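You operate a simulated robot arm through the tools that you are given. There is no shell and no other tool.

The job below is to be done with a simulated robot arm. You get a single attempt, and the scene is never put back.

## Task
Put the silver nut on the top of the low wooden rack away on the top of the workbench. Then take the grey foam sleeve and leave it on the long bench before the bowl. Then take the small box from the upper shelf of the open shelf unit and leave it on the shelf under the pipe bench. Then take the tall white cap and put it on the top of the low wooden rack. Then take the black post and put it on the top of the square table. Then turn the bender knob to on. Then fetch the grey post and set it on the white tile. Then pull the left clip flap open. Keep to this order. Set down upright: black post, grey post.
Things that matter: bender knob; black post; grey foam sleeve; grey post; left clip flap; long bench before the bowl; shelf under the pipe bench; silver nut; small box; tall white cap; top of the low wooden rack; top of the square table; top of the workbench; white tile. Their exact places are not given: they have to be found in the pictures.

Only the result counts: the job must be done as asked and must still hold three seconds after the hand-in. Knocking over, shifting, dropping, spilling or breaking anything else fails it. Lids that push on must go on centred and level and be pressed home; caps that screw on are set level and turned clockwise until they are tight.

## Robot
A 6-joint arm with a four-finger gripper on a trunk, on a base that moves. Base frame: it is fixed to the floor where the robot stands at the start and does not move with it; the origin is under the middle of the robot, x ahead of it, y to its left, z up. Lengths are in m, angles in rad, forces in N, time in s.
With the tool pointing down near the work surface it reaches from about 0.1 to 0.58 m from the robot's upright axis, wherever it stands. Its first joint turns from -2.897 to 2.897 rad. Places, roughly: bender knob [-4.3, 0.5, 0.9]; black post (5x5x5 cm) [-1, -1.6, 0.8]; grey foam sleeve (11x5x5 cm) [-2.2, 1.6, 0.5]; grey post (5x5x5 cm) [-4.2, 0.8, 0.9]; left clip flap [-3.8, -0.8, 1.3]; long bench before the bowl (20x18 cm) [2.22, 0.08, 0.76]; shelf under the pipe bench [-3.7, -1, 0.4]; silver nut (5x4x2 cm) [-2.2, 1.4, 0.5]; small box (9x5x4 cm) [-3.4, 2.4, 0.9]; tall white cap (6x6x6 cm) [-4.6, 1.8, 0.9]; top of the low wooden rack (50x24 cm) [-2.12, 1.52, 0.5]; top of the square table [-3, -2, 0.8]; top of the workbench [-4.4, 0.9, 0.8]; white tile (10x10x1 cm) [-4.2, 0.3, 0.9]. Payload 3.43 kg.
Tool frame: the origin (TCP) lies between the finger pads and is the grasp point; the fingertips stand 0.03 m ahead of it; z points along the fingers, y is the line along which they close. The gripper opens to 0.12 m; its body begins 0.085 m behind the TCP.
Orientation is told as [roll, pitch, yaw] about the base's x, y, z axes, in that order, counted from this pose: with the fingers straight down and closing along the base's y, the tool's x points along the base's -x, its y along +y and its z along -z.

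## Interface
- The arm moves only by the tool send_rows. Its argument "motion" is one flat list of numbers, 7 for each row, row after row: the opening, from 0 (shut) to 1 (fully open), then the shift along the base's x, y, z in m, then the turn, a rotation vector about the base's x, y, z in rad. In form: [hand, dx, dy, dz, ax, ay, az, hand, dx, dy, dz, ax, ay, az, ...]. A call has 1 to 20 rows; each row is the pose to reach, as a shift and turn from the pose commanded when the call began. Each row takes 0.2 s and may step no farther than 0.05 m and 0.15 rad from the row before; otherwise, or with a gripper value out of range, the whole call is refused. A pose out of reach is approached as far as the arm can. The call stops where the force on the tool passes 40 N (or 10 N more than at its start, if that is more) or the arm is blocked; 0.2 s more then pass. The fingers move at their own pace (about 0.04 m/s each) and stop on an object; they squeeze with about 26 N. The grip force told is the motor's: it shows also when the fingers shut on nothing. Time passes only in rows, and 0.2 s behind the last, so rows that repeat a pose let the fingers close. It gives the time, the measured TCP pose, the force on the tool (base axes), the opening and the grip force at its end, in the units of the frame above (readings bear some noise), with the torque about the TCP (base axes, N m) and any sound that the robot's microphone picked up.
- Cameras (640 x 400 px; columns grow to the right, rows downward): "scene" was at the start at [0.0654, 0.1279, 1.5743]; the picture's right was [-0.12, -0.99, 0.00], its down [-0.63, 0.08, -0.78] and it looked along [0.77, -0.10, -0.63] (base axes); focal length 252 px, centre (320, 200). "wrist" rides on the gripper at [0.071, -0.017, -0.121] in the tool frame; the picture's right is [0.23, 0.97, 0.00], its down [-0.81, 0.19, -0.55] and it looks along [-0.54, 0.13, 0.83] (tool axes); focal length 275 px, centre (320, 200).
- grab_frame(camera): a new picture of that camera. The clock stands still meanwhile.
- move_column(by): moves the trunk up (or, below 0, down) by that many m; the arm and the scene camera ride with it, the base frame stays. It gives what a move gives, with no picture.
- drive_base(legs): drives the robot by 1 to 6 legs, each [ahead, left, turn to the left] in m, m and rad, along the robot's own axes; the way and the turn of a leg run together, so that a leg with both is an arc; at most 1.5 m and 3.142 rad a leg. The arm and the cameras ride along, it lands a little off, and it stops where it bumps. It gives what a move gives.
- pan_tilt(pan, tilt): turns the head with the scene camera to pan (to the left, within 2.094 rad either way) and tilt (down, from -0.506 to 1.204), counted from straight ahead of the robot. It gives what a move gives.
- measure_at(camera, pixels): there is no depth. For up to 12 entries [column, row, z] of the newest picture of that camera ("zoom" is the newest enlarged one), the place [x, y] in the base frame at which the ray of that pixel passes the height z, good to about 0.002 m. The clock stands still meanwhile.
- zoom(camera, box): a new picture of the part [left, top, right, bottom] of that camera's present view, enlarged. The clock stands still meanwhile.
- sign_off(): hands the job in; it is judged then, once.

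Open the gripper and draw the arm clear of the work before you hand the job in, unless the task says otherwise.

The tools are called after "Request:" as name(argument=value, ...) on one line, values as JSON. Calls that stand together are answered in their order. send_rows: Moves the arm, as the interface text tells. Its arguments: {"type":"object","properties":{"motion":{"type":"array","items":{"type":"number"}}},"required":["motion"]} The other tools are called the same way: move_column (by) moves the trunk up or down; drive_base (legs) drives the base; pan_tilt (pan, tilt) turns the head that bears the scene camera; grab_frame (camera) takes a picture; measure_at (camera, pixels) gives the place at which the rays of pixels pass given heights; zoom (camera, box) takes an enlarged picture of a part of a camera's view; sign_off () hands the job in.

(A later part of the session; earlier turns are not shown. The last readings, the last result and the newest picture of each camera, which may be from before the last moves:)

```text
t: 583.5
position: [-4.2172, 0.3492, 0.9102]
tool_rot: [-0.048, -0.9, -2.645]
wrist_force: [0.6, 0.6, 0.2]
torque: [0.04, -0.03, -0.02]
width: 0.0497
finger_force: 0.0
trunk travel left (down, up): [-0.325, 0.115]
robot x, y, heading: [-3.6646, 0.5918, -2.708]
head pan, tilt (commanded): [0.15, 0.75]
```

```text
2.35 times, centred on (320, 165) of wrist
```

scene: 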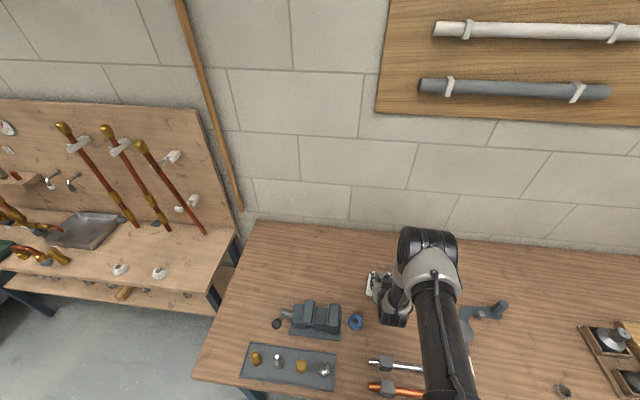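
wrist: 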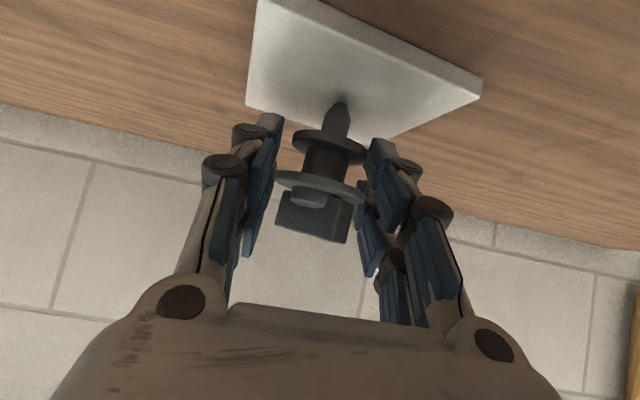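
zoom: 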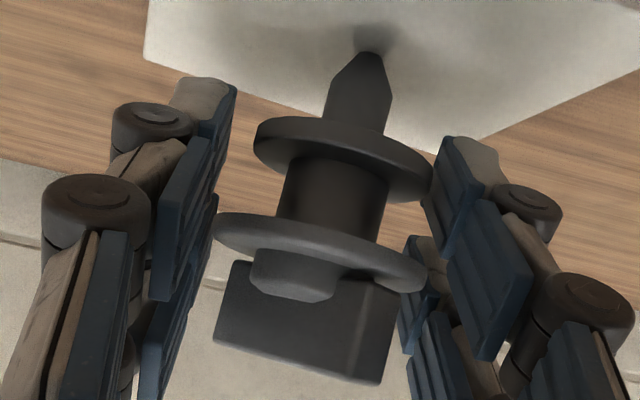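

The post moved slightly away from the left pad – perhaps settling on its foot. I wait another second and compare.

Request:
send_rows(motion=[0.416, 0, 0, 0, 0, 0, 0, 0.416, 0, 0, 0, 0, 0, 0, 0.416, 0, 0, 0, 0, 0, 0, 0.416, 0, 0, 0, 0, 0, 0, 0.416, 0, 0, 0, 0, 0, 0])

Request:
zoom(camera="wrist", box=[250, 80, 390, 250])

```text
t: 584.7
position: [-4.2185, 0.3472, 0.9094]
tool_rot: [-0.049, -0.898, -2.644]
wrist_force: [0.0, 0.1, 0.0]
torque: [0.02, 0.03, -0.04]
width: 0.0495
finger_force: 0.1
trunk travel left (down, up): [-0.325, 0.115]
robot x, y, heading: [-3.6727, 0.587, -2.709]
head pan, tilt (commanded): [0.15, 0.75]
```

```text
2.35 times, centred on (320, 165) of wrist
```

zoom: 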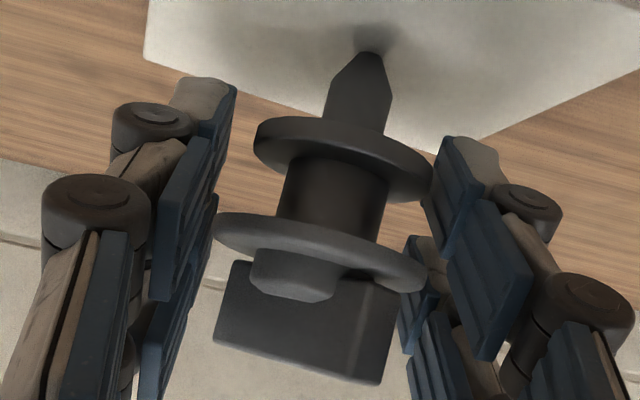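

Static. To test whether it leans on the right pad, I shift the hand 0.8 mm to the right (+y) and compare.

Request:
send_rows(motion=[0.416, 0.0002, -0.0004, 0, 0, 0, 0, 0.416, 0.0004, -0.0007, 0, 0, 0, 0, 0.416, 0.0004, -0.0007, 0, 0, 0, 0, 0.416, 0.0004, -0.0007, 0, 0, 0, 0])

Request:
zoom(camera="wrist", box=[250, 80, 390, 250])

```text
t: 585.7
position: [-4.2166, 0.349, 0.9104]
tool_rot: [-0.048, -0.9, -2.643]
wrist_force: [-0.1, -0.5, 0.4]
torque: [0.0, -0.01, 0.0]
width: 0.0496
finger_force: 0.0
trunk travel left (down, up): [-0.325, 0.115]
robot x, y, heading: [-3.6682, 0.5888, -2.707]
head pan, tilt (commanded): [0.15, 0.75]
```

```text
2.35 times, centred on (320, 165) of wrist
```

zoom: 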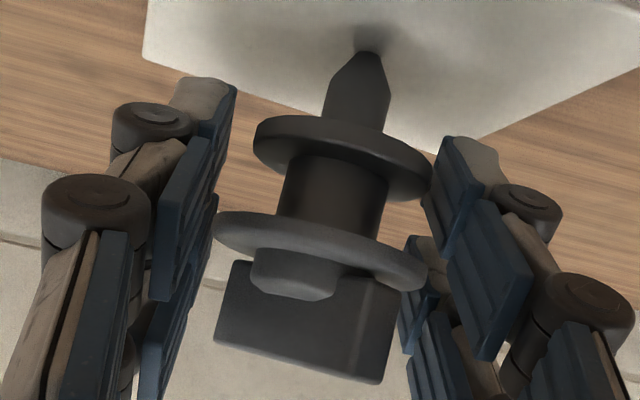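

It follows the right pad, so it leans right. I push it back left by 3 mm in half-millimetre steps to bring it upright over its foot.

Request:
send_rows(motion=[0.416, -0.0003, 0.0005, 0, 0, 0, 0, 0.416, -0.0005, 0.0009, 0, 0, 0, 0, 0.416, -0.0008, 0.0014, 0, 0, 0, 0, 0.416, -0.001, 0.0018, 0, 0, 0, 0, 0.416, -0.0012, 0.0022, 0, 0, 0, 0, 0.416, -0.0014, 0.0026, 0, 0, 0, 0, 0.416, -0.0014, 0.0026, 0, 0, 0, 0])

Request:
zoom(camera="wrist", box=[250, 80, 390, 250])

```text
t: 587.3
position: [-4.2173, 0.3515, 0.9102]
tool_rot: [-0.05, -0.9, -2.643]
wrist_force: [0.5, 0.5, -1.1]
torque: [0.0, 0.0, 0.02]
width: 0.0495
finger_force: 0.2
trunk travel left (down, up): [-0.325, 0.115]
robot x, y, heading: [-3.6725, 0.5875, -2.711]
head pan, tilt (commanded): [0.15, 0.75]
```

```text
2.35 times, centred on (320, 165) of wrist
```

zoom: 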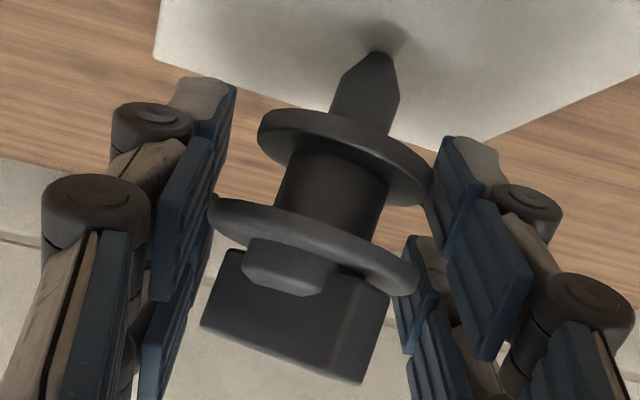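

The upright balance is lost without knowing the lean in the other direction, so I'll let the post fall deliberately to the right (south), where this camera view shows its rest angle in true profile. I push it right and open.

Request:
send_rows(motion=[0.416, 0.0005, -0.0009, 0, 0, 0, 0, 0.416, 0.001, -0.0018, 0, 0, 0, 0, 0.416, 0.0014, -0.0026, 0, 0, 0, 0, 0.416, 0.0019, -0.0035, 0, 0, 0, 0, 0.416, 0.0024, -0.0044, 0, 0, 0, 0, 0.416, 0.0029, -0.0053, 0, 0, 0, 0, 0.416, 0.0029, -0.0053, 0, 0, 0, 0])

Request:
grab_frame(camera="wrist")

```text
t: 588.9
position: [-4.2161, 0.3468, 0.9105]
tool_rot: [-0.049, -0.899, -2.643]
wrist_force: [-0.3, 0.2, 0.7]
torque: [0.04, 0.02, 0.01]
width: 0.0494
finger_force: 0.0
trunk travel left (down, up): [-0.325, 0.115]
robot x, y, heading: [-3.6682, 0.59, -2.705]
head pan, tilt (commanded): [0.15, 0.75]
```

```text
taken
```

wrist: 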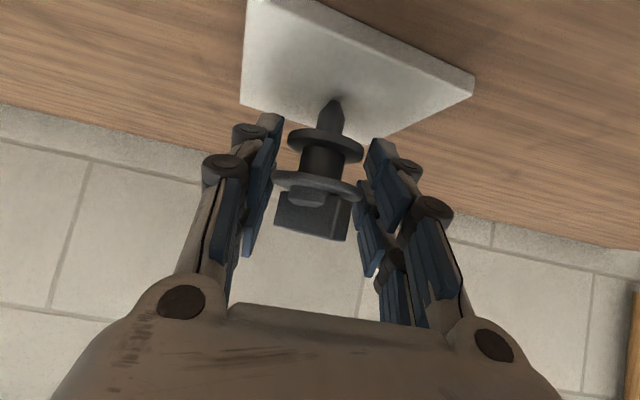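

The axis is now within about 1° of upright in this view. Before toppling it, I test whether it might stand free here: zoom, then open by a hair and compare.

Request:
zoom(camera="wrist", box=[250, 80, 390, 250])

Request:
send_rows(motion=[0.42, 0, 0, 0, 0, 0, 0, 0.424, 0, 0, 0, 0, 0, 0, 0.428, 0, 0, 0, 0, 0, 0, 0.428, 0, 0, 0, 0, 0, 0, 0.428, 0, 0, 0, 0, 0, 0])

Request:
zoom(camera="wrist", box=[250, 80, 390, 250])

```text
2.35 times, centred on (320, 165) of wrist
```

zoom: 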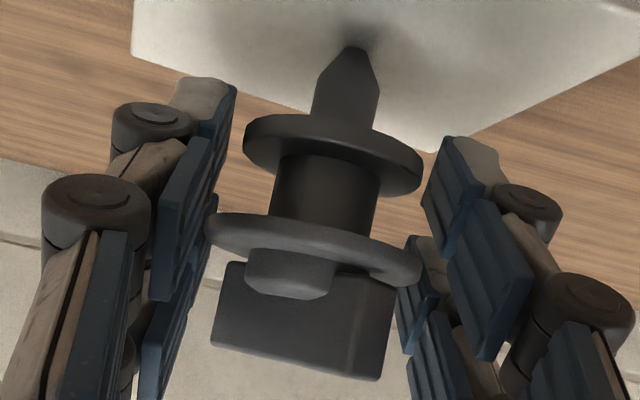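

```text
t: 590.1
position: [-4.2157, 0.3463, 0.9097]
tool_rot: [-0.049, -0.898, -2.643]
wrist_force: [0.0, 0.1, 0.2]
torque: [0.0, 0.02, -0.02]
width: 0.0513
finger_force: 0.2
trunk travel left (down, up): [-0.325, 0.115]
robot x, y, heading: [-3.671, 0.5942, -2.709]
head pan, tilt (commanded): [0.15, 0.75]
```

```text
2.35 times, centred on (320, 165) of wrist
```

zoom: 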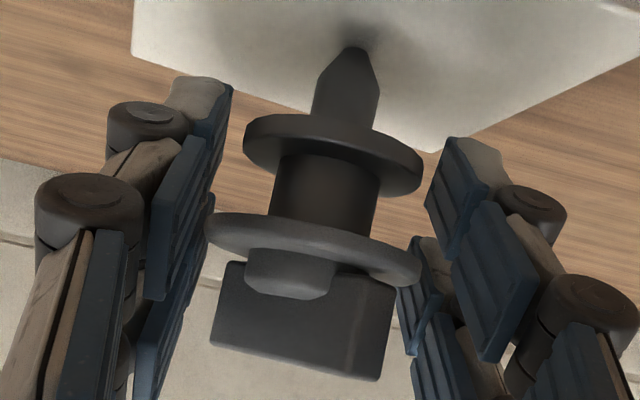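

The pads moved outward but the post did not move at all – it stands free now. I keep opening very slowly and verify.

Request:
send_rows(motion=[0.432, 0, 0, 0, 0, 0, 0, 0.436, 0, 0, 0, 0, 0, 0, 0.44, 0, 0, 0, 0, 0, 0, 0.444, 0, 0, 0, 0, 0, 0, 0.448, 0, 0, 0, 0, 0, 0, 0.452, 0, 0, 0, 0, 0, 0, 0.452, 0, 0, 0, 0, 0, 0])

Request:
zoom(camera="wrist", box=[250, 80, 390, 250])

```text
t: 591.7
position: [-4.2149, 0.3456, 0.9103]
tool_rot: [-0.05, -0.899, -2.644]
wrist_force: [-0.1, 0.0, 0.7]
torque: [0.01, 0.0, -0.01]
width: 0.0544
finger_force: 0.1
trunk travel left (down, up): [-0.325, 0.115]
robot x, y, heading: [-3.67, 0.5907, -2.706]
head pan, tilt (commanded): [0.15, 0.75]
```

```text
2.35 times, centred on (320, 165) of wrist
```

zoom: 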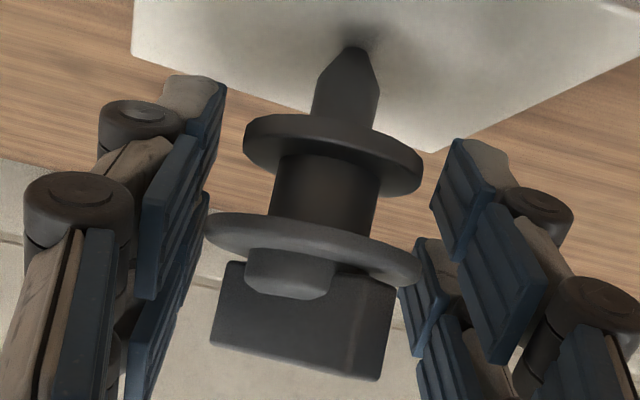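

Unchanged: it is free-standing. I continue opening slowly to about 7 cm.

Request:
send_rows(motion=[0.46, 0, 0, 0, 0, 0, 0, 0.47, 0, 0, 0, 0, 0, 0, 0.48, 0, 0, 0, 0, 0, 0, 0.49, 0, 0, 0, 0, 0, 0, 0.5, 0, 0, 0, 0, 0, 0, 0.51, 0, 0, 0, 0, 0, 0, 0.52, 0, 0, 0, 0, 0, 0, 0.54, 0, 0, 0, 0, 0, 0, 0.56, 0, 0, 0, 0, 0, 0, 0.58, 0, 0, 0, 0, 0, 0, 0.6, 0, 0, 0, 0, 0, 0])

Request:
grab_frame(camera="wrist")

Request:
zoom(camera="wrist", box=[250, 80, 390, 250])

```text
t: 594.1
position: [-4.2156, 0.3452, 0.9105]
tool_rot: [-0.048, -0.898, -2.645]
wrist_force: [0.3, -0.7, -0.8]
torque: [0.03, -0.03, -0.01]
width: 0.0721
finger_force: 0.2
trunk travel left (down, up): [-0.325, 0.115]
robot x, y, heading: [-3.6714, 0.5865, -2.709]
head pan, tilt (commanded): [0.15, 0.75]
```

```text
taken
```

wrist: 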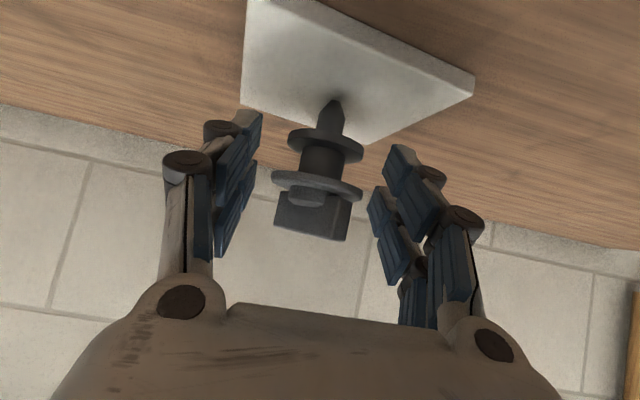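

```text
2.35 times, centred on (320, 165) of wrist
```

zoom: 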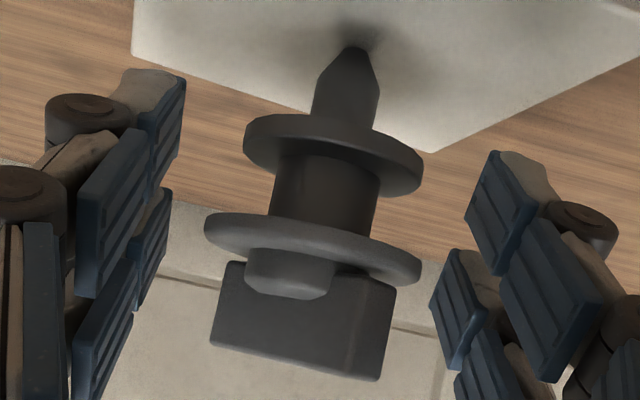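

The grey post stands upright and free on the tile. I withdraw slowly straight back along the tool axis.

Request:
send_rows(motion=[0.6, 0.0034, 0.0019, 0.0031, 0, 0, 0, 0.6, 0.0069, 0.0037, 0.0062, 0, 0, 0, 0.6, 0.0103, 0.0056, 0.0093, 0, 0, 0, 0.6, 0.0172, 0.0093, 0.0156, 0, 0, 0, 0.6, 0.0275, 0.0149, 0.0249, 0, 0, 0, 0.6, 0.0413, 0.0224, 0.0374, 0, 0, 0, 0.6, 0.055, 0.0298, 0.0499, 0, 0, 0, 0.6, 0.0688, 0.0373, 0.0623, 0, 0, 0])

Request:
grab_frame(camera="wrist")

```text
t: 595.9
position: [-4.1479, 0.3832, 0.9722]
tool_rot: [-0.051, -0.897, -2.645]
wrist_force: [-0.3, -0.1, -0.1]
torque: [0.01, 0.02, -0.03]
width: 0.0723
finger_force: 0.0
trunk travel left (down, up): [-0.325, 0.115]
robot x, y, heading: [-3.6679, 0.5866, -2.71]
head pan, tilt (commanded): [0.15, 0.75]
```

```text
taken
```

wrist: 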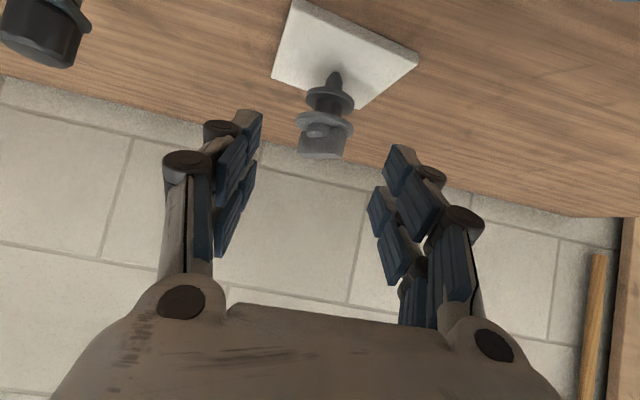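

It stands on its own. I retreat further, and check it and the knob once more from the scene camera.

Request:
send_rows(motion=[0.6, 0.02, 0.011, 0.02, 0, 0, 0, 0.6, 0.04, 0.022, 0.045, 0, 0, 0, 0.6, 0.05, 0.027, 0.08, 0, 0, 0, 0.6, 0.05, 0.027, 0.11, 0.062, -0.115, 0, 0.6, 0.05, 0.027, 0.11, 0.124, -0.23, 0, 0.6, 0.05, 0.027, 0.11, 0.186, -0.345, 0, 0.6, 0.05, 0.027, 0.11, 0.248, -0.46, 0])

Request:
grab_frame(camera="scene")

Request:
zoom(camera="scene", box=[340, 230, 480, 330])

Request:
grab_frame(camera="wrist")

```text
t: 597.5
position: [-4.0992, 0.4099, 1.0824]
tool_rot: [-0.047, -0.375, -2.646]
wrist_force: [0.2, -0.2, -0.1]
torque: [-0.01, 0.0, 0.01]
width: 0.0721
finger_force: 0.1
trunk travel left (down, up): [-0.325, 0.115]
robot x, y, heading: [-3.6676, 0.5862, -2.707]
head pan, tilt (commanded): [0.15, 0.75]
```

```text
taken
```

scene: 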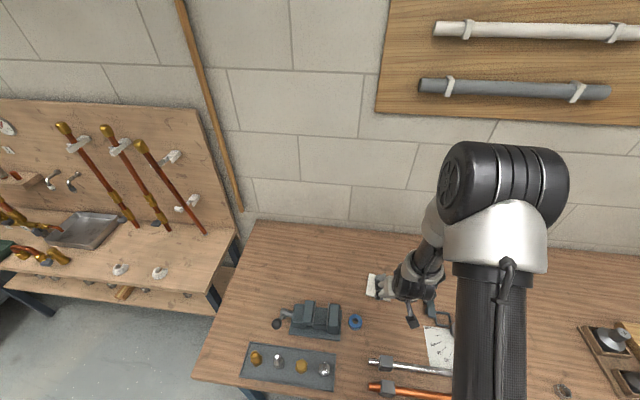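

```text
4.00 times, centred on (410, 280) of scene
```

zoom: 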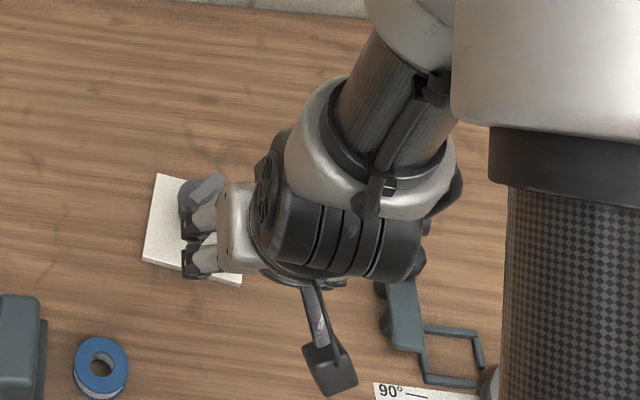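

```text
taken
```

wrist: 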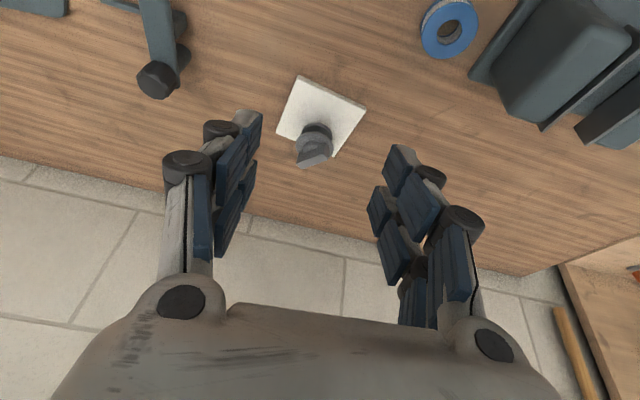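

The post and the knob lever stay as set. Last task: the left clip flap on the pipe-bench board. I back off and strafe south in front of it.

Request:
drive_base(legs=[[-0.3, 0, 0], [0, 1.15, 0]])

Request:
pan_tilt(pan=0.0, tilt=0.45)

Request:
grab_frame(camera="scene")

Request:
zoom(camera="scene", box=[180, 20, 400, 200])

```text
t: 604.8
position: [-3.3835, -0.4807, 1.0816]
tool_rot: [-0.048, -0.377, -2.667]
wrist_force: [-0.1, 0.8, 0.1]
torque: [0.0, -0.02, 0.01]
width: 0.0722
finger_force: 0.0
trunk travel left (down, up): [-0.325, 0.115]
robot x, y, heading: [-2.9506, -0.3129, -2.731]
head pan, tilt (commanded): [0.15, 0.75]
```

```text
t: 605.6
position: [-3.3832, -0.4825, 1.082]
tool_rot: [-0.048, -0.376, -2.667]
wrist_force: [0.0, -0.1, -0.5]
torque: [0.01, -0.02, 0.01]
width: 0.0722
finger_force: 0.0
trunk travel left (down, up): [-0.325, 0.115]
robot x, y, heading: [-2.9529, -0.3111, -2.73]
head pan, tilt (commanded): [0.0, 0.45]
```

```text
taken
```

scene: 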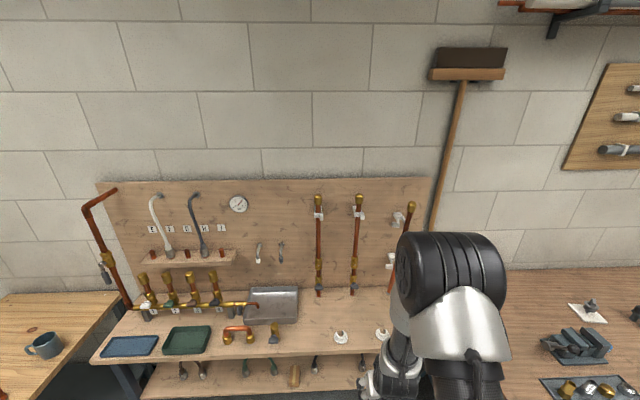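

```text
2.22 times, centred on (290, 110) of scene
```

zoom: 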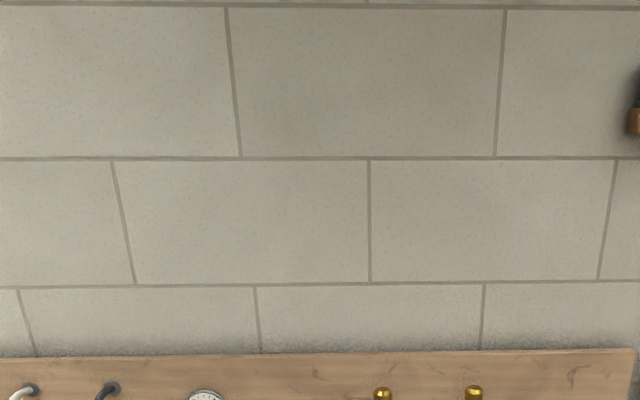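

Request:
zoom(camera="scene", box=[295, 185, 425, 295])

Request:
measure_at(camera="scene", pixels=[[319, 214, 1.3], [358, 214, 1.3], [398, 218, 1.3], [319, 214, 1.25], [105, 310, 0.8], [128, 300, 0.85], [390, 290, 0.85]])

```text
3.64 times, centred on (360, 240) of scene
```

zoom: 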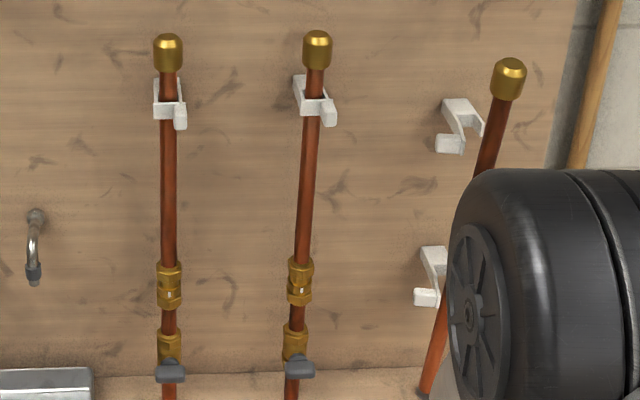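

```text
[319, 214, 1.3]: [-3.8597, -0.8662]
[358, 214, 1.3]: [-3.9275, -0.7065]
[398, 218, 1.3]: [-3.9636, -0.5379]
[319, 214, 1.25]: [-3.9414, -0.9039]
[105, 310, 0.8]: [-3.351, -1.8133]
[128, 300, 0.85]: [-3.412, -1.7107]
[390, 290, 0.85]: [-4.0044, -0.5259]
```

The left clip (on the left pipe, around (-3.81,-0.84,1.33)) has a white flap across the pipe with a tab on its right. I move closer and raise the trunk for a wrist-camera view.

Request:
drive_base(legs=[[0.25, 0.08, 0.04]])

Request:
move_column(by=0.11)

Request:
send_rows(motion=[0.6, 0, 0, 0.03, -0.05, 0.1, 0, 0.6, 0, 0, 0.06, -0.1, 0.2, 0, 0.6, 0, 0, 0.08, -0.15, 0.32, 0, 0.6, 0, 0, 0.09, -0.2, 0.44, 0, 0.6, 0, 0, 0.1, -0.25, 0.55, 0])

Request:
grab_frame(camera="wrist")

Request:
grab_frame(camera="scene")

```text
t: 607.5
position: [-3.5705, -0.6756, 1.0825]
tool_rot: [-0.047, -0.376, -2.622]
wrist_force: [0.0, -0.5, 0.1]
torque: [0.03, -0.03, 0.02]
width: 0.0719
finger_force: 0.0
trunk travel left (down, up): [-0.325, 0.115]
robot x, y, heading: [-3.1466, -0.4864, -2.69]
head pan, tilt (commanded): [0.0, 0.45]
```

```text
t: 608.9
position: [-3.5713, -0.6761, 1.1917]
tool_rot: [-0.048, -0.376, -2.626]
wrist_force: [-0.1, -0.2, -0.2]
torque: [0.01, 0.03, -0.03]
width: 0.0718
finger_force: 0.0
trunk travel left (down, up): [-0.435, 0.005]
robot x, y, heading: [-3.1463, -0.4874, -2.686]
head pan, tilt (commanded): [0.0, 0.45]
```

```text
t: 610.1
position: [-3.5897, -0.6823, 1.2847]
tool_rot: [-0.139, -0.979, -2.565]
wrist_force: [-0.1, -0.5, 0.0]
torque: [-0.01, 0.01, 0.0]
width: 0.0718
finger_force: 0.1
out of reach, approached as far as the arm can: row 4, 5
trunk travel left (down, up): [-0.435, 0.005]
robot x, y, heading: [-3.1484, -0.4875, -2.688]
head pan, tilt (commanded): [0.0, 0.45]
```

```text
taken
```

wrist: 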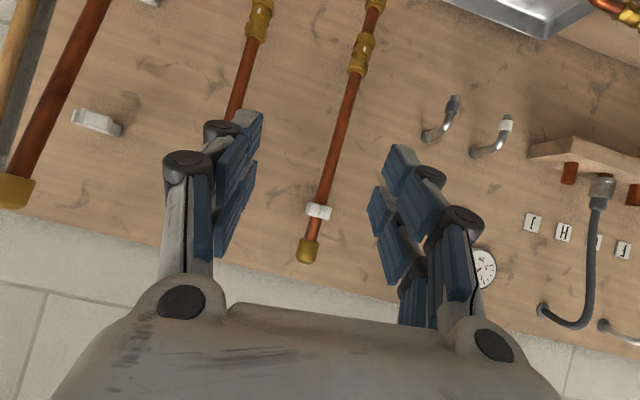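

```text
taken
```

scene: 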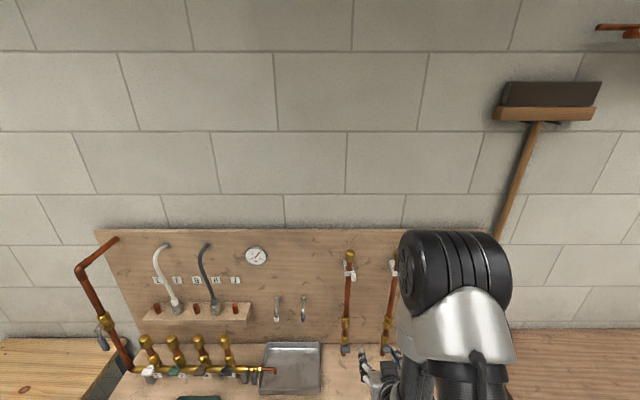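

The wrist view (upside-down) shows the left pipe with its clip at (317,212). I zoom in on it.

Request:
zoom(camera="wrist", box=[270, 170, 370, 270])

Request:
zoom(camera="wrist", box=[50, 90, 150, 160])

Request:
zoom(camera="scene", box=[325, 240, 375, 280])

```text
4.00 times, centred on (320, 220) of wrist
```

zoom: 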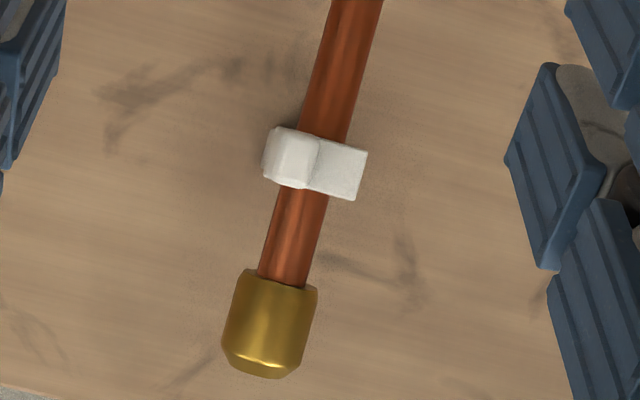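

```text
5.71 times, centred on (100, 125) of wrist
```

zoom: 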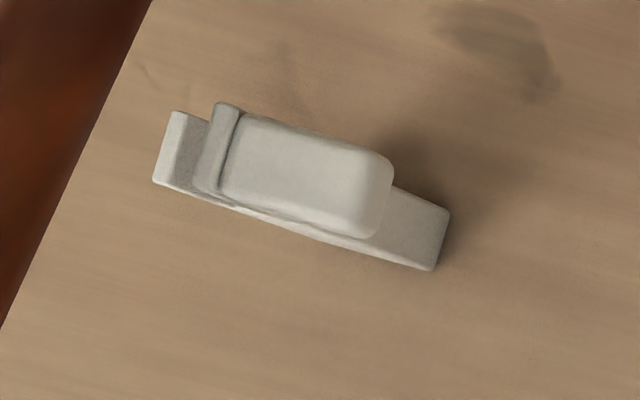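

```text
10.00 times, centred on (350, 260) of scene
```

zoom: 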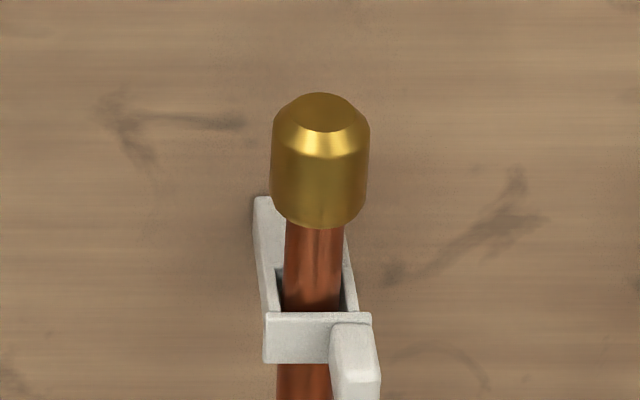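

Request:
measure_at(camera="wrist", pixels=[[313, 209.5, 1.3], [313, 209.5, 1.32], [313, 209.5, 1.34], [325, 213, 1.32], [325, 213, 1.34], [306, 252, 1.36], [306, 252, 1.4]])

Request:
measure_at(camera="scene", pixels=[[353.5, 276, 1.3], [353.5, 276, 1.33], [345, 274, 1.3], [345, 274, 1.33], [352, 250, 1.38], [352, 250, 1.4]])

```text
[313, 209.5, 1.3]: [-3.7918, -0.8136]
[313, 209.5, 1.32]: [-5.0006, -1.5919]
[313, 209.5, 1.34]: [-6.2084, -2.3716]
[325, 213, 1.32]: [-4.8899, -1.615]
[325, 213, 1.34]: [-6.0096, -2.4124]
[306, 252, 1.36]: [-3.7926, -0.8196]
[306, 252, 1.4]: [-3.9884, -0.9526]
```

```text
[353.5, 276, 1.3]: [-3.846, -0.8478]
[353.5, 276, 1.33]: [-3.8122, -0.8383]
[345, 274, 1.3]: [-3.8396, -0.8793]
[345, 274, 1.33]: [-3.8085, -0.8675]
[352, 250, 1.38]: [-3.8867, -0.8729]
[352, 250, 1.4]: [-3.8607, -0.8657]
```

Triangulated: the tab is at about (-3.846,-0.848,1.301), the flap's other end at (-3.836,-0.872). I'll come in with a horizontal tool whose fingers close vertically on the tab. First level the tool at a stand-off 17 cm in front.

Request:
send_rows(motion=[0.5, -0.022, -0.017, 0.003, -0.0513, 0.1053, 0.0077, 0.5, -0.043, -0.034, 0.006, -0.1026, 0.2106, 0.0155, 0.5, -0.065, -0.051, 0.009, -0.1539, 0.3159, 0.0232, 0.5, -0.086, -0.068, 0.012, -0.2052, 0.4212, 0.031, 0.5, -0.108, -0.0847, 0.0153, -0.2565, 0.5265, 0.0387, 0.5, -0.108, -0.0847, 0.0153, -0.2565, 0.5265, 0.0387])

Request:
grab_frame(camera="wrist")

Request:
grab_frame(camera="scene")

```text
t: 611.5
position: [-3.6965, -0.7695, 1.3004]
tool_rot: [-1.563, -1.489, -1.123]
wrist_force: [0.3, 0.1, 0.2]
torque: [0.0, -0.01, 0.0]
width: 0.0602
finger_force: 0.0
trunk travel left (down, up): [-0.435, 0.005]
robot x, y, heading: [-3.1477, -0.4868, -2.689]
head pan, tilt (commanded): [0.0, 0.45]
```

```text
taken
```

wrist: 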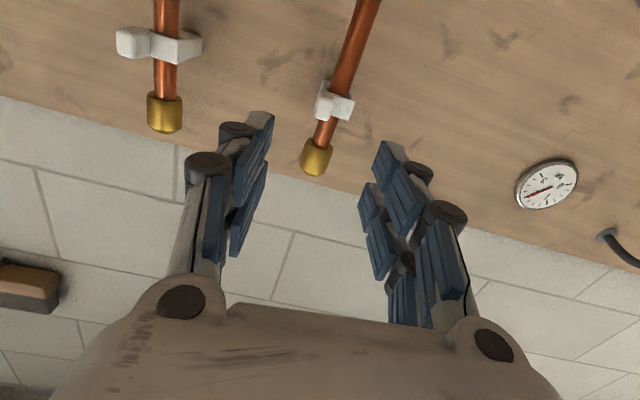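

```text
taken
```

scene: 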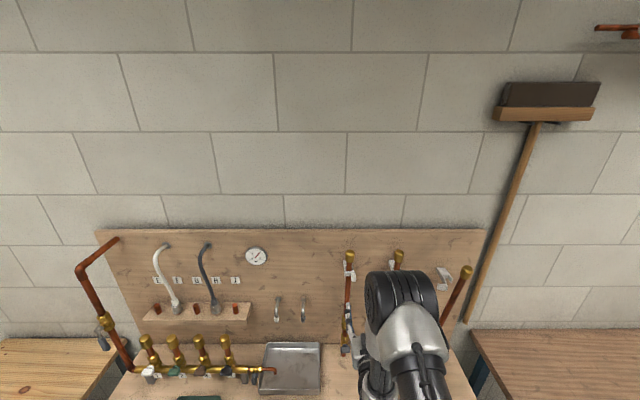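

Request:
zoom(camera="wrist", box=[290, 60, 390, 140])

Request:
zoom(camera="wrist", box=[90, 5, 230, 95])

Request:
zoom(camera="scene", box=[330, 240, 370, 300])

```text
5.00 times, centred on (340, 100) of wrist
```

zoom: 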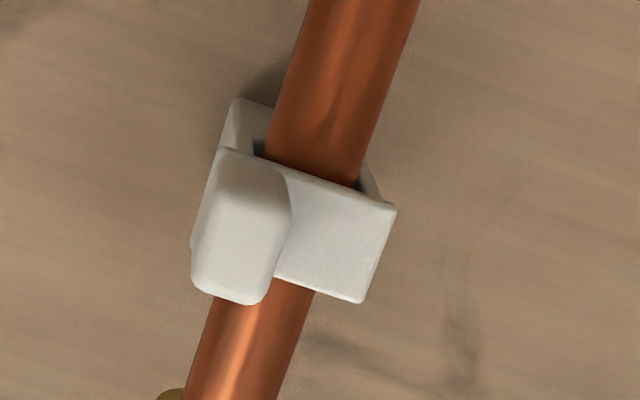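

```text
4.44 times, centred on (160, 50) of wrist
```

zoom: 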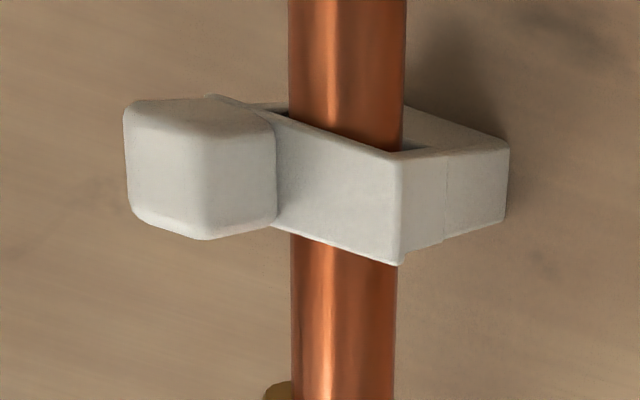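

```text
6.67 times, centred on (350, 270) of scene
```

zoom: 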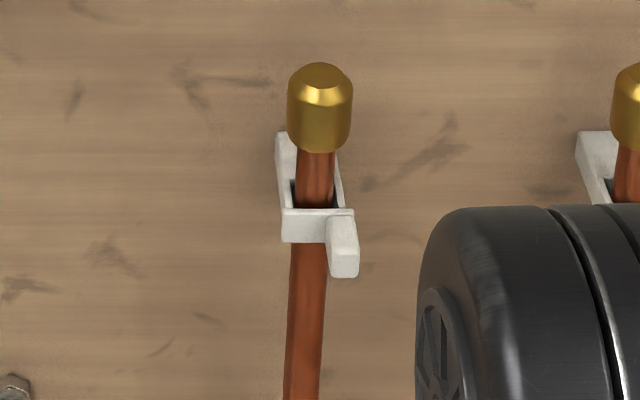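

The clip is clear now: a flap hinged at its left (south) end with a rounded tab on the right (north) end sticking out in front. I measure tab front and flap plate with both cameras.

Request:
measure_at(camera="wrist", pixels=[[322, 109, 1.29], [322, 109, 1.3], [322, 109, 1.31], [344, 107, 1.29], [344, 107, 1.3], [344, 107, 1.31]])

Request:
measure_at(camera="scene", pixels=[[353.4, 279.3, 1.29], [353.4, 279.3, 1.3], [353.4, 279.3, 1.31], [347.5, 274.2, 1.29], [347.5, 274.2, 1.3], [347.5, 274.2, 1.31]])

```text
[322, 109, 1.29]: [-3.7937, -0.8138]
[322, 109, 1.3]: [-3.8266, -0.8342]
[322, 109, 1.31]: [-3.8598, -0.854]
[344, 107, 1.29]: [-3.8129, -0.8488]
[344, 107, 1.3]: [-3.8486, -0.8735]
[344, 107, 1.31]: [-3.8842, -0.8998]
```

```text
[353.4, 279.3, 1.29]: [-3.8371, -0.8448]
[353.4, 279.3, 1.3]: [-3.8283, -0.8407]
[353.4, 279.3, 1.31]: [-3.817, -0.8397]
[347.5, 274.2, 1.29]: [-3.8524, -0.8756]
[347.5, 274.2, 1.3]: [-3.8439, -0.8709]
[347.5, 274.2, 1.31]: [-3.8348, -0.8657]
```

Tab front is at (-3.8275,-0.8375,1.300), protruding ~3 cm from the flap. I now roll the tool 90° about its axis so the fingers close vertically.

Request:
send_rows(motion=[0.45, 0, 0, 0, 0.1216, 0.0596, 0, 0.45, 0, 0, 0, 0.2433, 0.1193, 0, 0.45, 0, 0, 0, 0.3649, 0.1789, 0, 0.45, 0, 0, 0, 0.4865, 0.2385, 0, 0.45, 0, 0, 0, 0.6082, 0.2982, 0, 0.45, 0, 0, 0, 0.7298, 0.3578, 0, 0.45, 0, 0, 0, 0.8514, 0.4174, 0, 0.45, 0, 0, 0, 0.9731, 0.4771, 0, 0.45, 0, 0, 0, 1.0947, 0.5367, 0, 0.45, 0, 0, 0, 1.2163, 0.5963, 0, 0.45, 0, 0, 0, 1.338, 0.656, 0])

Request:
grab_frame(camera="wrist")

Request:
grab_frame(camera="scene")

```text
t: 613.9
position: [-3.6974, -0.768, 1.2995]
tool_rot: [-1.572, 0.0, -1.117]
wrist_force: [-0.1, 0.0, 0.4]
torque: [-0.01, 0.01, -0.02]
width: 0.054
finger_force: 0.1
trunk travel left (down, up): [-0.435, 0.005]
robot x, y, heading: [-3.1472, -0.4846, -2.687]
head pan, tilt (commanded): [0.0, 0.45]
```

```text
taken
```

wrist: 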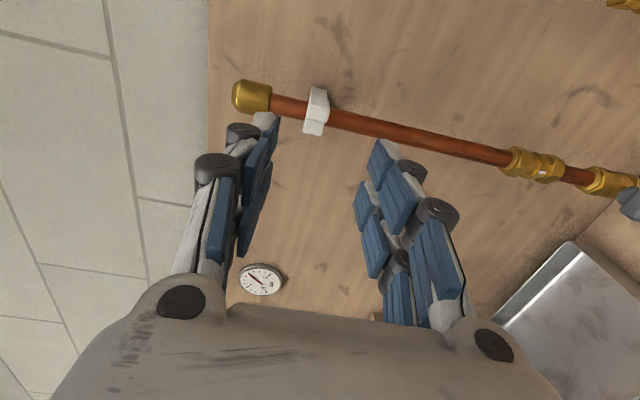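

```text
taken
```

scene: 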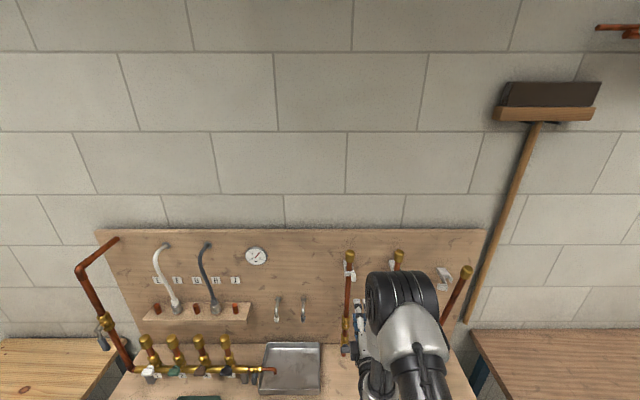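

The clip appears exactly where expected (317,112), level with the fingers. I advance 11 cm toward the tab and check.

Request:
send_rows(motion=[0.45, -0.024, -0.0128, 0.0005, 0, 0, 0, 0.45, -0.0485, -0.026, 0.0005, 0, 0, 0, 0.45, -0.0727, -0.039, 0.0005, 0, 0, 0, 0.45, -0.097, -0.052, 0.0005, 0, 0, 0])

Request:
grab_frame(camera="wrist")

Request:
zoom(camera="wrist", box=[220, 60, 420, 220])

```text
t: 614.9
position: [-3.7937, -0.8209, 1.2994]
tool_rot: [-1.573, 0.0, -1.117]
wrist_force: [0.3, -1.2, 0.3]
torque: [0.0, 0.03, 0.01]
width: 0.0537
finger_force: 0.0
trunk travel left (down, up): [-0.435, 0.005]
robot x, y, heading: [-3.1496, -0.4856, -2.691]
head pan, tilt (commanded): [0.0, 0.45]
```

```text
taken
```

wrist: 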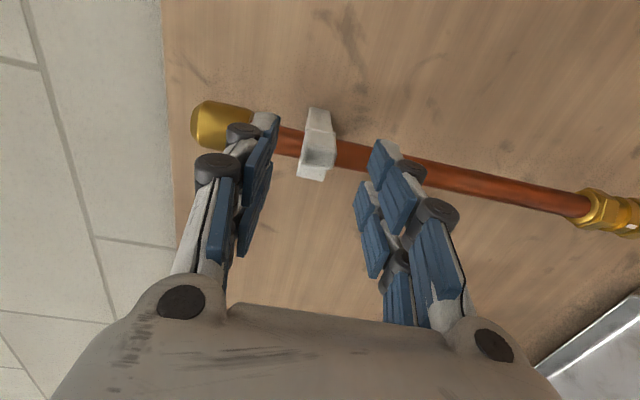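

```text
2.50 times, centred on (320, 140) of wrist
```

zoom: 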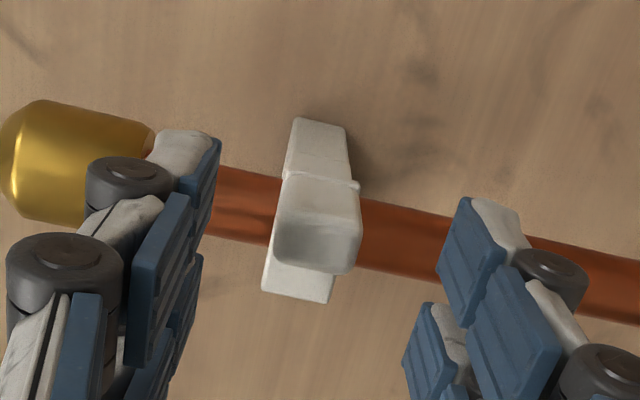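

Tab centred between the fingers. I narrow the opening to 3.6 cm (clear of the brass cap above) and advance the last 3 cm.

Request:
send_rows(motion=[0.3, 0, 0, 0.0005, 0, 0, 0, 0.3, 0, 0, 0.0005, 0, 0, 0, 0.3, -0.009, -0.0044, 0.0005, 0, 0, 0, 0.3, -0.018, -0.0088, 0.0005, 0, 0, 0, 0.3, -0.027, -0.0131, 0.0005, 0, 0, 0])

Request:
grab_frame(camera="wrist")

Request:
zoom(camera="wrist", box=[220, 80, 420, 240])

```text
t: 616.1
position: [-3.822, -0.8336, 1.2984]
tool_rot: [-1.573, 0.0, -1.117]
wrist_force: [0.8, -0.5, 0.2]
torque: [-0.02, -0.01, -0.01]
width: 0.0359
finger_force: 0.0
trunk travel left (down, up): [-0.435, 0.005]
robot x, y, heading: [-3.1476, -0.4855, -2.69]
head pan, tilt (commanded): [0.0, 0.45]
```

```text
taken
```

wrist: 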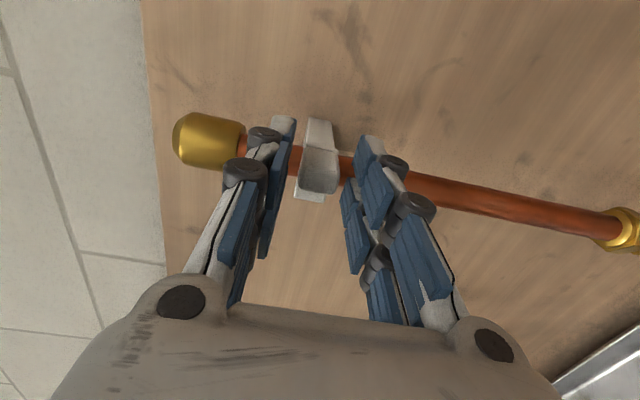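

```text
2.50 times, centred on (320, 160) of wrist
```

zoom: 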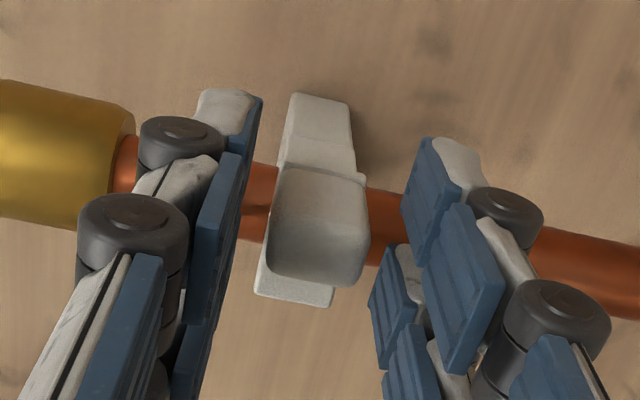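

The tab sits slightly toward the upper finger; I raise the hand 2.5 mm and close on it.

Request:
send_rows(motion=[0.3, 0, 0, 0.0025, 0, 0, 0, 0.22, 0, 0, 0.0025, 0, 0, 0, 0.15, 0, 0, 0.0025, 0, 0, 0, 0.05, 0, 0, 0.0025, 0, 0, 0, 0.05, 0, 0, 0.0025, 0, 0, 0, 0.05, 0, 0, 0.0025, 0, 0, 0])

Request:
grab_frame(camera="wrist")

```text
t: 617.5
position: [-3.8215, -0.8347, 1.3003]
tool_rot: [-1.568, 0.001, -1.117]
wrist_force: [2.2, 2.2, -14.0]
torque: [0.22, -0.37, 0.1]
width: 0.0216
finger_force: 45.4
trunk travel left (down, up): [-0.435, 0.005]
robot x, y, heading: [-3.1476, -0.4872, -2.689]
head pan, tilt (commanded): [0.0, 0.45]
```

```text
taken
```

wrist: 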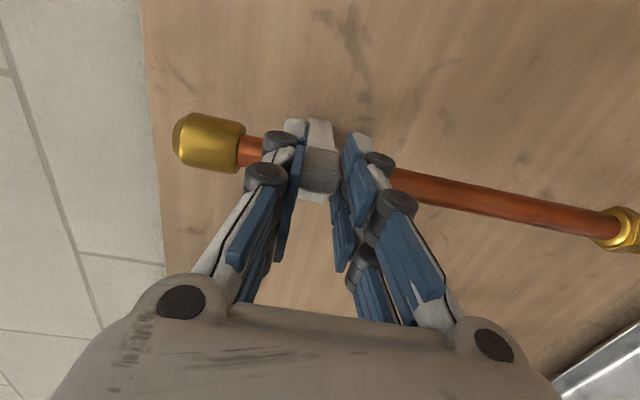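

Gripped on the tab (0.0216 m). I relieve the vertical offset and start pulling the tab outward along its arc about the hinge, up to about 30°.

Request:
send_rows(motion=[0.05, 0, 0, -0.0015, 0, 0, 0, 0.05, 0.0057, -0.0007, -0.0015, 0, 0, 0, 0.05, 0.0113, -0.0019, -0.0015, 0, 0, 0, 0.05, 0.0166, -0.0042, -0.0015, 0, 0, 0, 0.05, 0.0216, -0.0069, -0.0015, 0, 0, 0])

Request:
grab_frame(camera="wrist")

Request:
zoom(camera="wrist", box=[220, 80, 420, 240])

```text
t: 618.7
position: [-3.806, -0.8361, 1.3009]
tool_rot: [-1.571, -0.003, -1.124]
wrist_force: [-25.5, 8.8, -6.3]
torque: [0.39, 0.04, -1.42]
width: 0.022
finger_force: 44.8
trunk travel left (down, up): [-0.435, 0.005]
robot x, y, heading: [-3.1488, -0.4889, -2.693]
head pan, tilt (commanded): [0.0, 0.45]
```

```text
taken
```

wrist: 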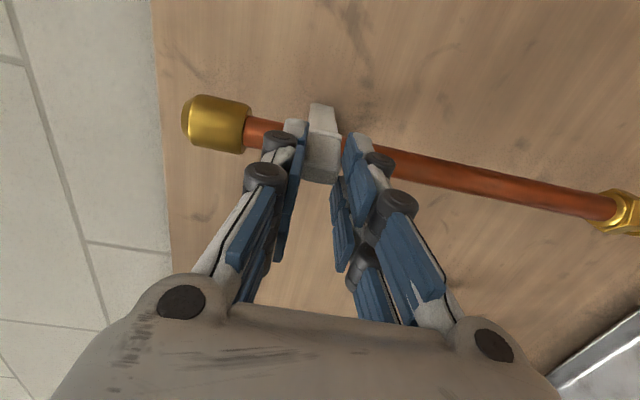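

```text
2.50 times, centred on (320, 160) of wrist
```

zoom: 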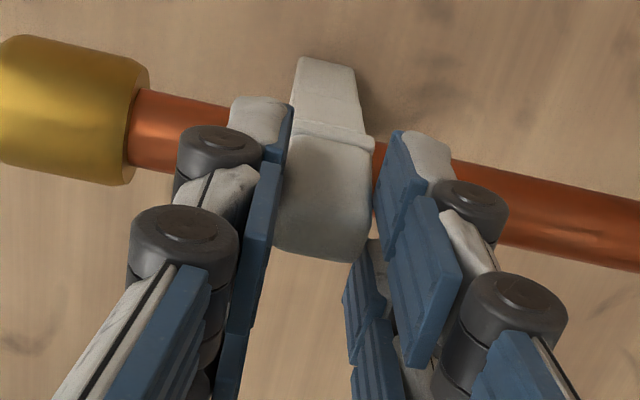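

The fingers slipped along the tab (27 N was not enough), the flap hasn't opened. I release, back out and reconsider: I'll grip the tab diagonally with one finger hooked behind its free end.

Request:
send_rows(motion=[0.2, 0, 0, 0, 0, 0, 0, 0.35, 0, 0, 0, 0, 0, 0, 0.35, 0.02, 0.01, 0, 0, 0, 0, 0.35, 0.05, 0.025, 0, 0, 0, 0, 0.35, 0.09, 0.045, 0, 0, 0, 0, 0.35, 0.13, 0.065, 0, 0, 0, 0])

Request:
grab_frame(camera="wrist")

Request:
zoom(camera="wrist", box=[260, 60, 380, 150])

Request:
grab_frame(camera="scene")

Request:
zoom(camera="scene", box=[325, 240, 375, 300])

```text
t: 620.1
position: [-3.6667, -0.7756, 1.3019]
tool_rot: [-1.572, -0.001, -1.117]
wrist_force: [1.2, 0.1, -0.3]
torque: [0.0, -0.03, 0.01]
width: 0.0422
finger_force: 0.1
trunk travel left (down, up): [-0.435, 0.005]
robot x, y, heading: [-3.1477, -0.488, -2.69]
head pan, tilt (commanded): [0.0, 0.45]
```

```text
taken
```

wrist: 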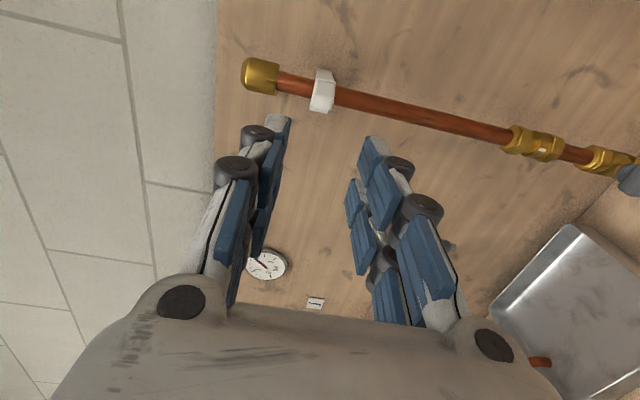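

```text
4.44 times, centred on (320, 105) of wrist
```

zoom: 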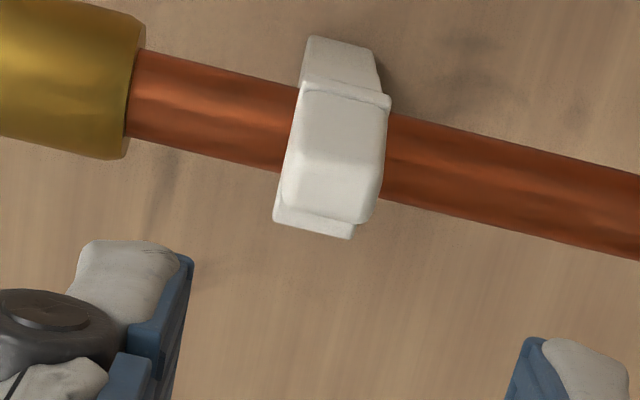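

```text
taken
```

scene: 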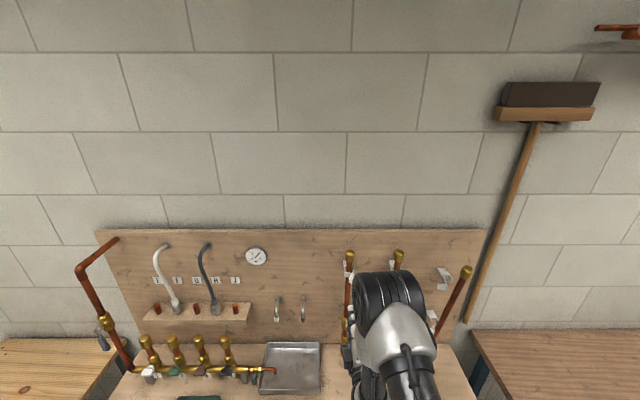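

```text
6.67 times, centred on (350, 270) of scene
```

zoom: 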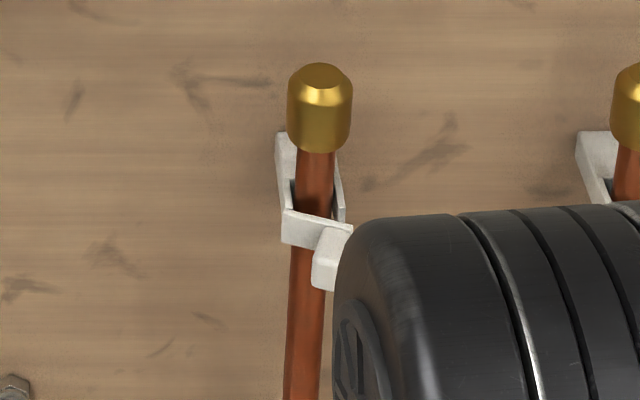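

The scene zoom shows the flap has in fact swung out by roughly 25° (gap at its right end). So pulling works; I measure the tab's new place and continue.

Request:
measure_at(camera="scene", pixels=[[349.5, 281, 1.3], [349.5, 281, 1.295], [354.5, 274.5, 1.3], [344.8, 274, 1.3]])

Request:
zoom(camera="scene", box=[338, 258, 362, 292])

```text
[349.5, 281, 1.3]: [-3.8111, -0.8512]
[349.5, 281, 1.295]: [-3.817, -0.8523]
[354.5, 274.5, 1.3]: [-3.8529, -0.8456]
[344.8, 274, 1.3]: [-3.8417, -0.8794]
```

```text
11.76 times, centred on (350, 275) of scene
```

zoom: 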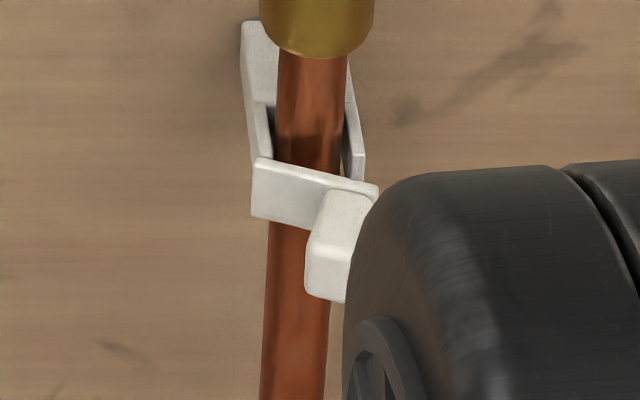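

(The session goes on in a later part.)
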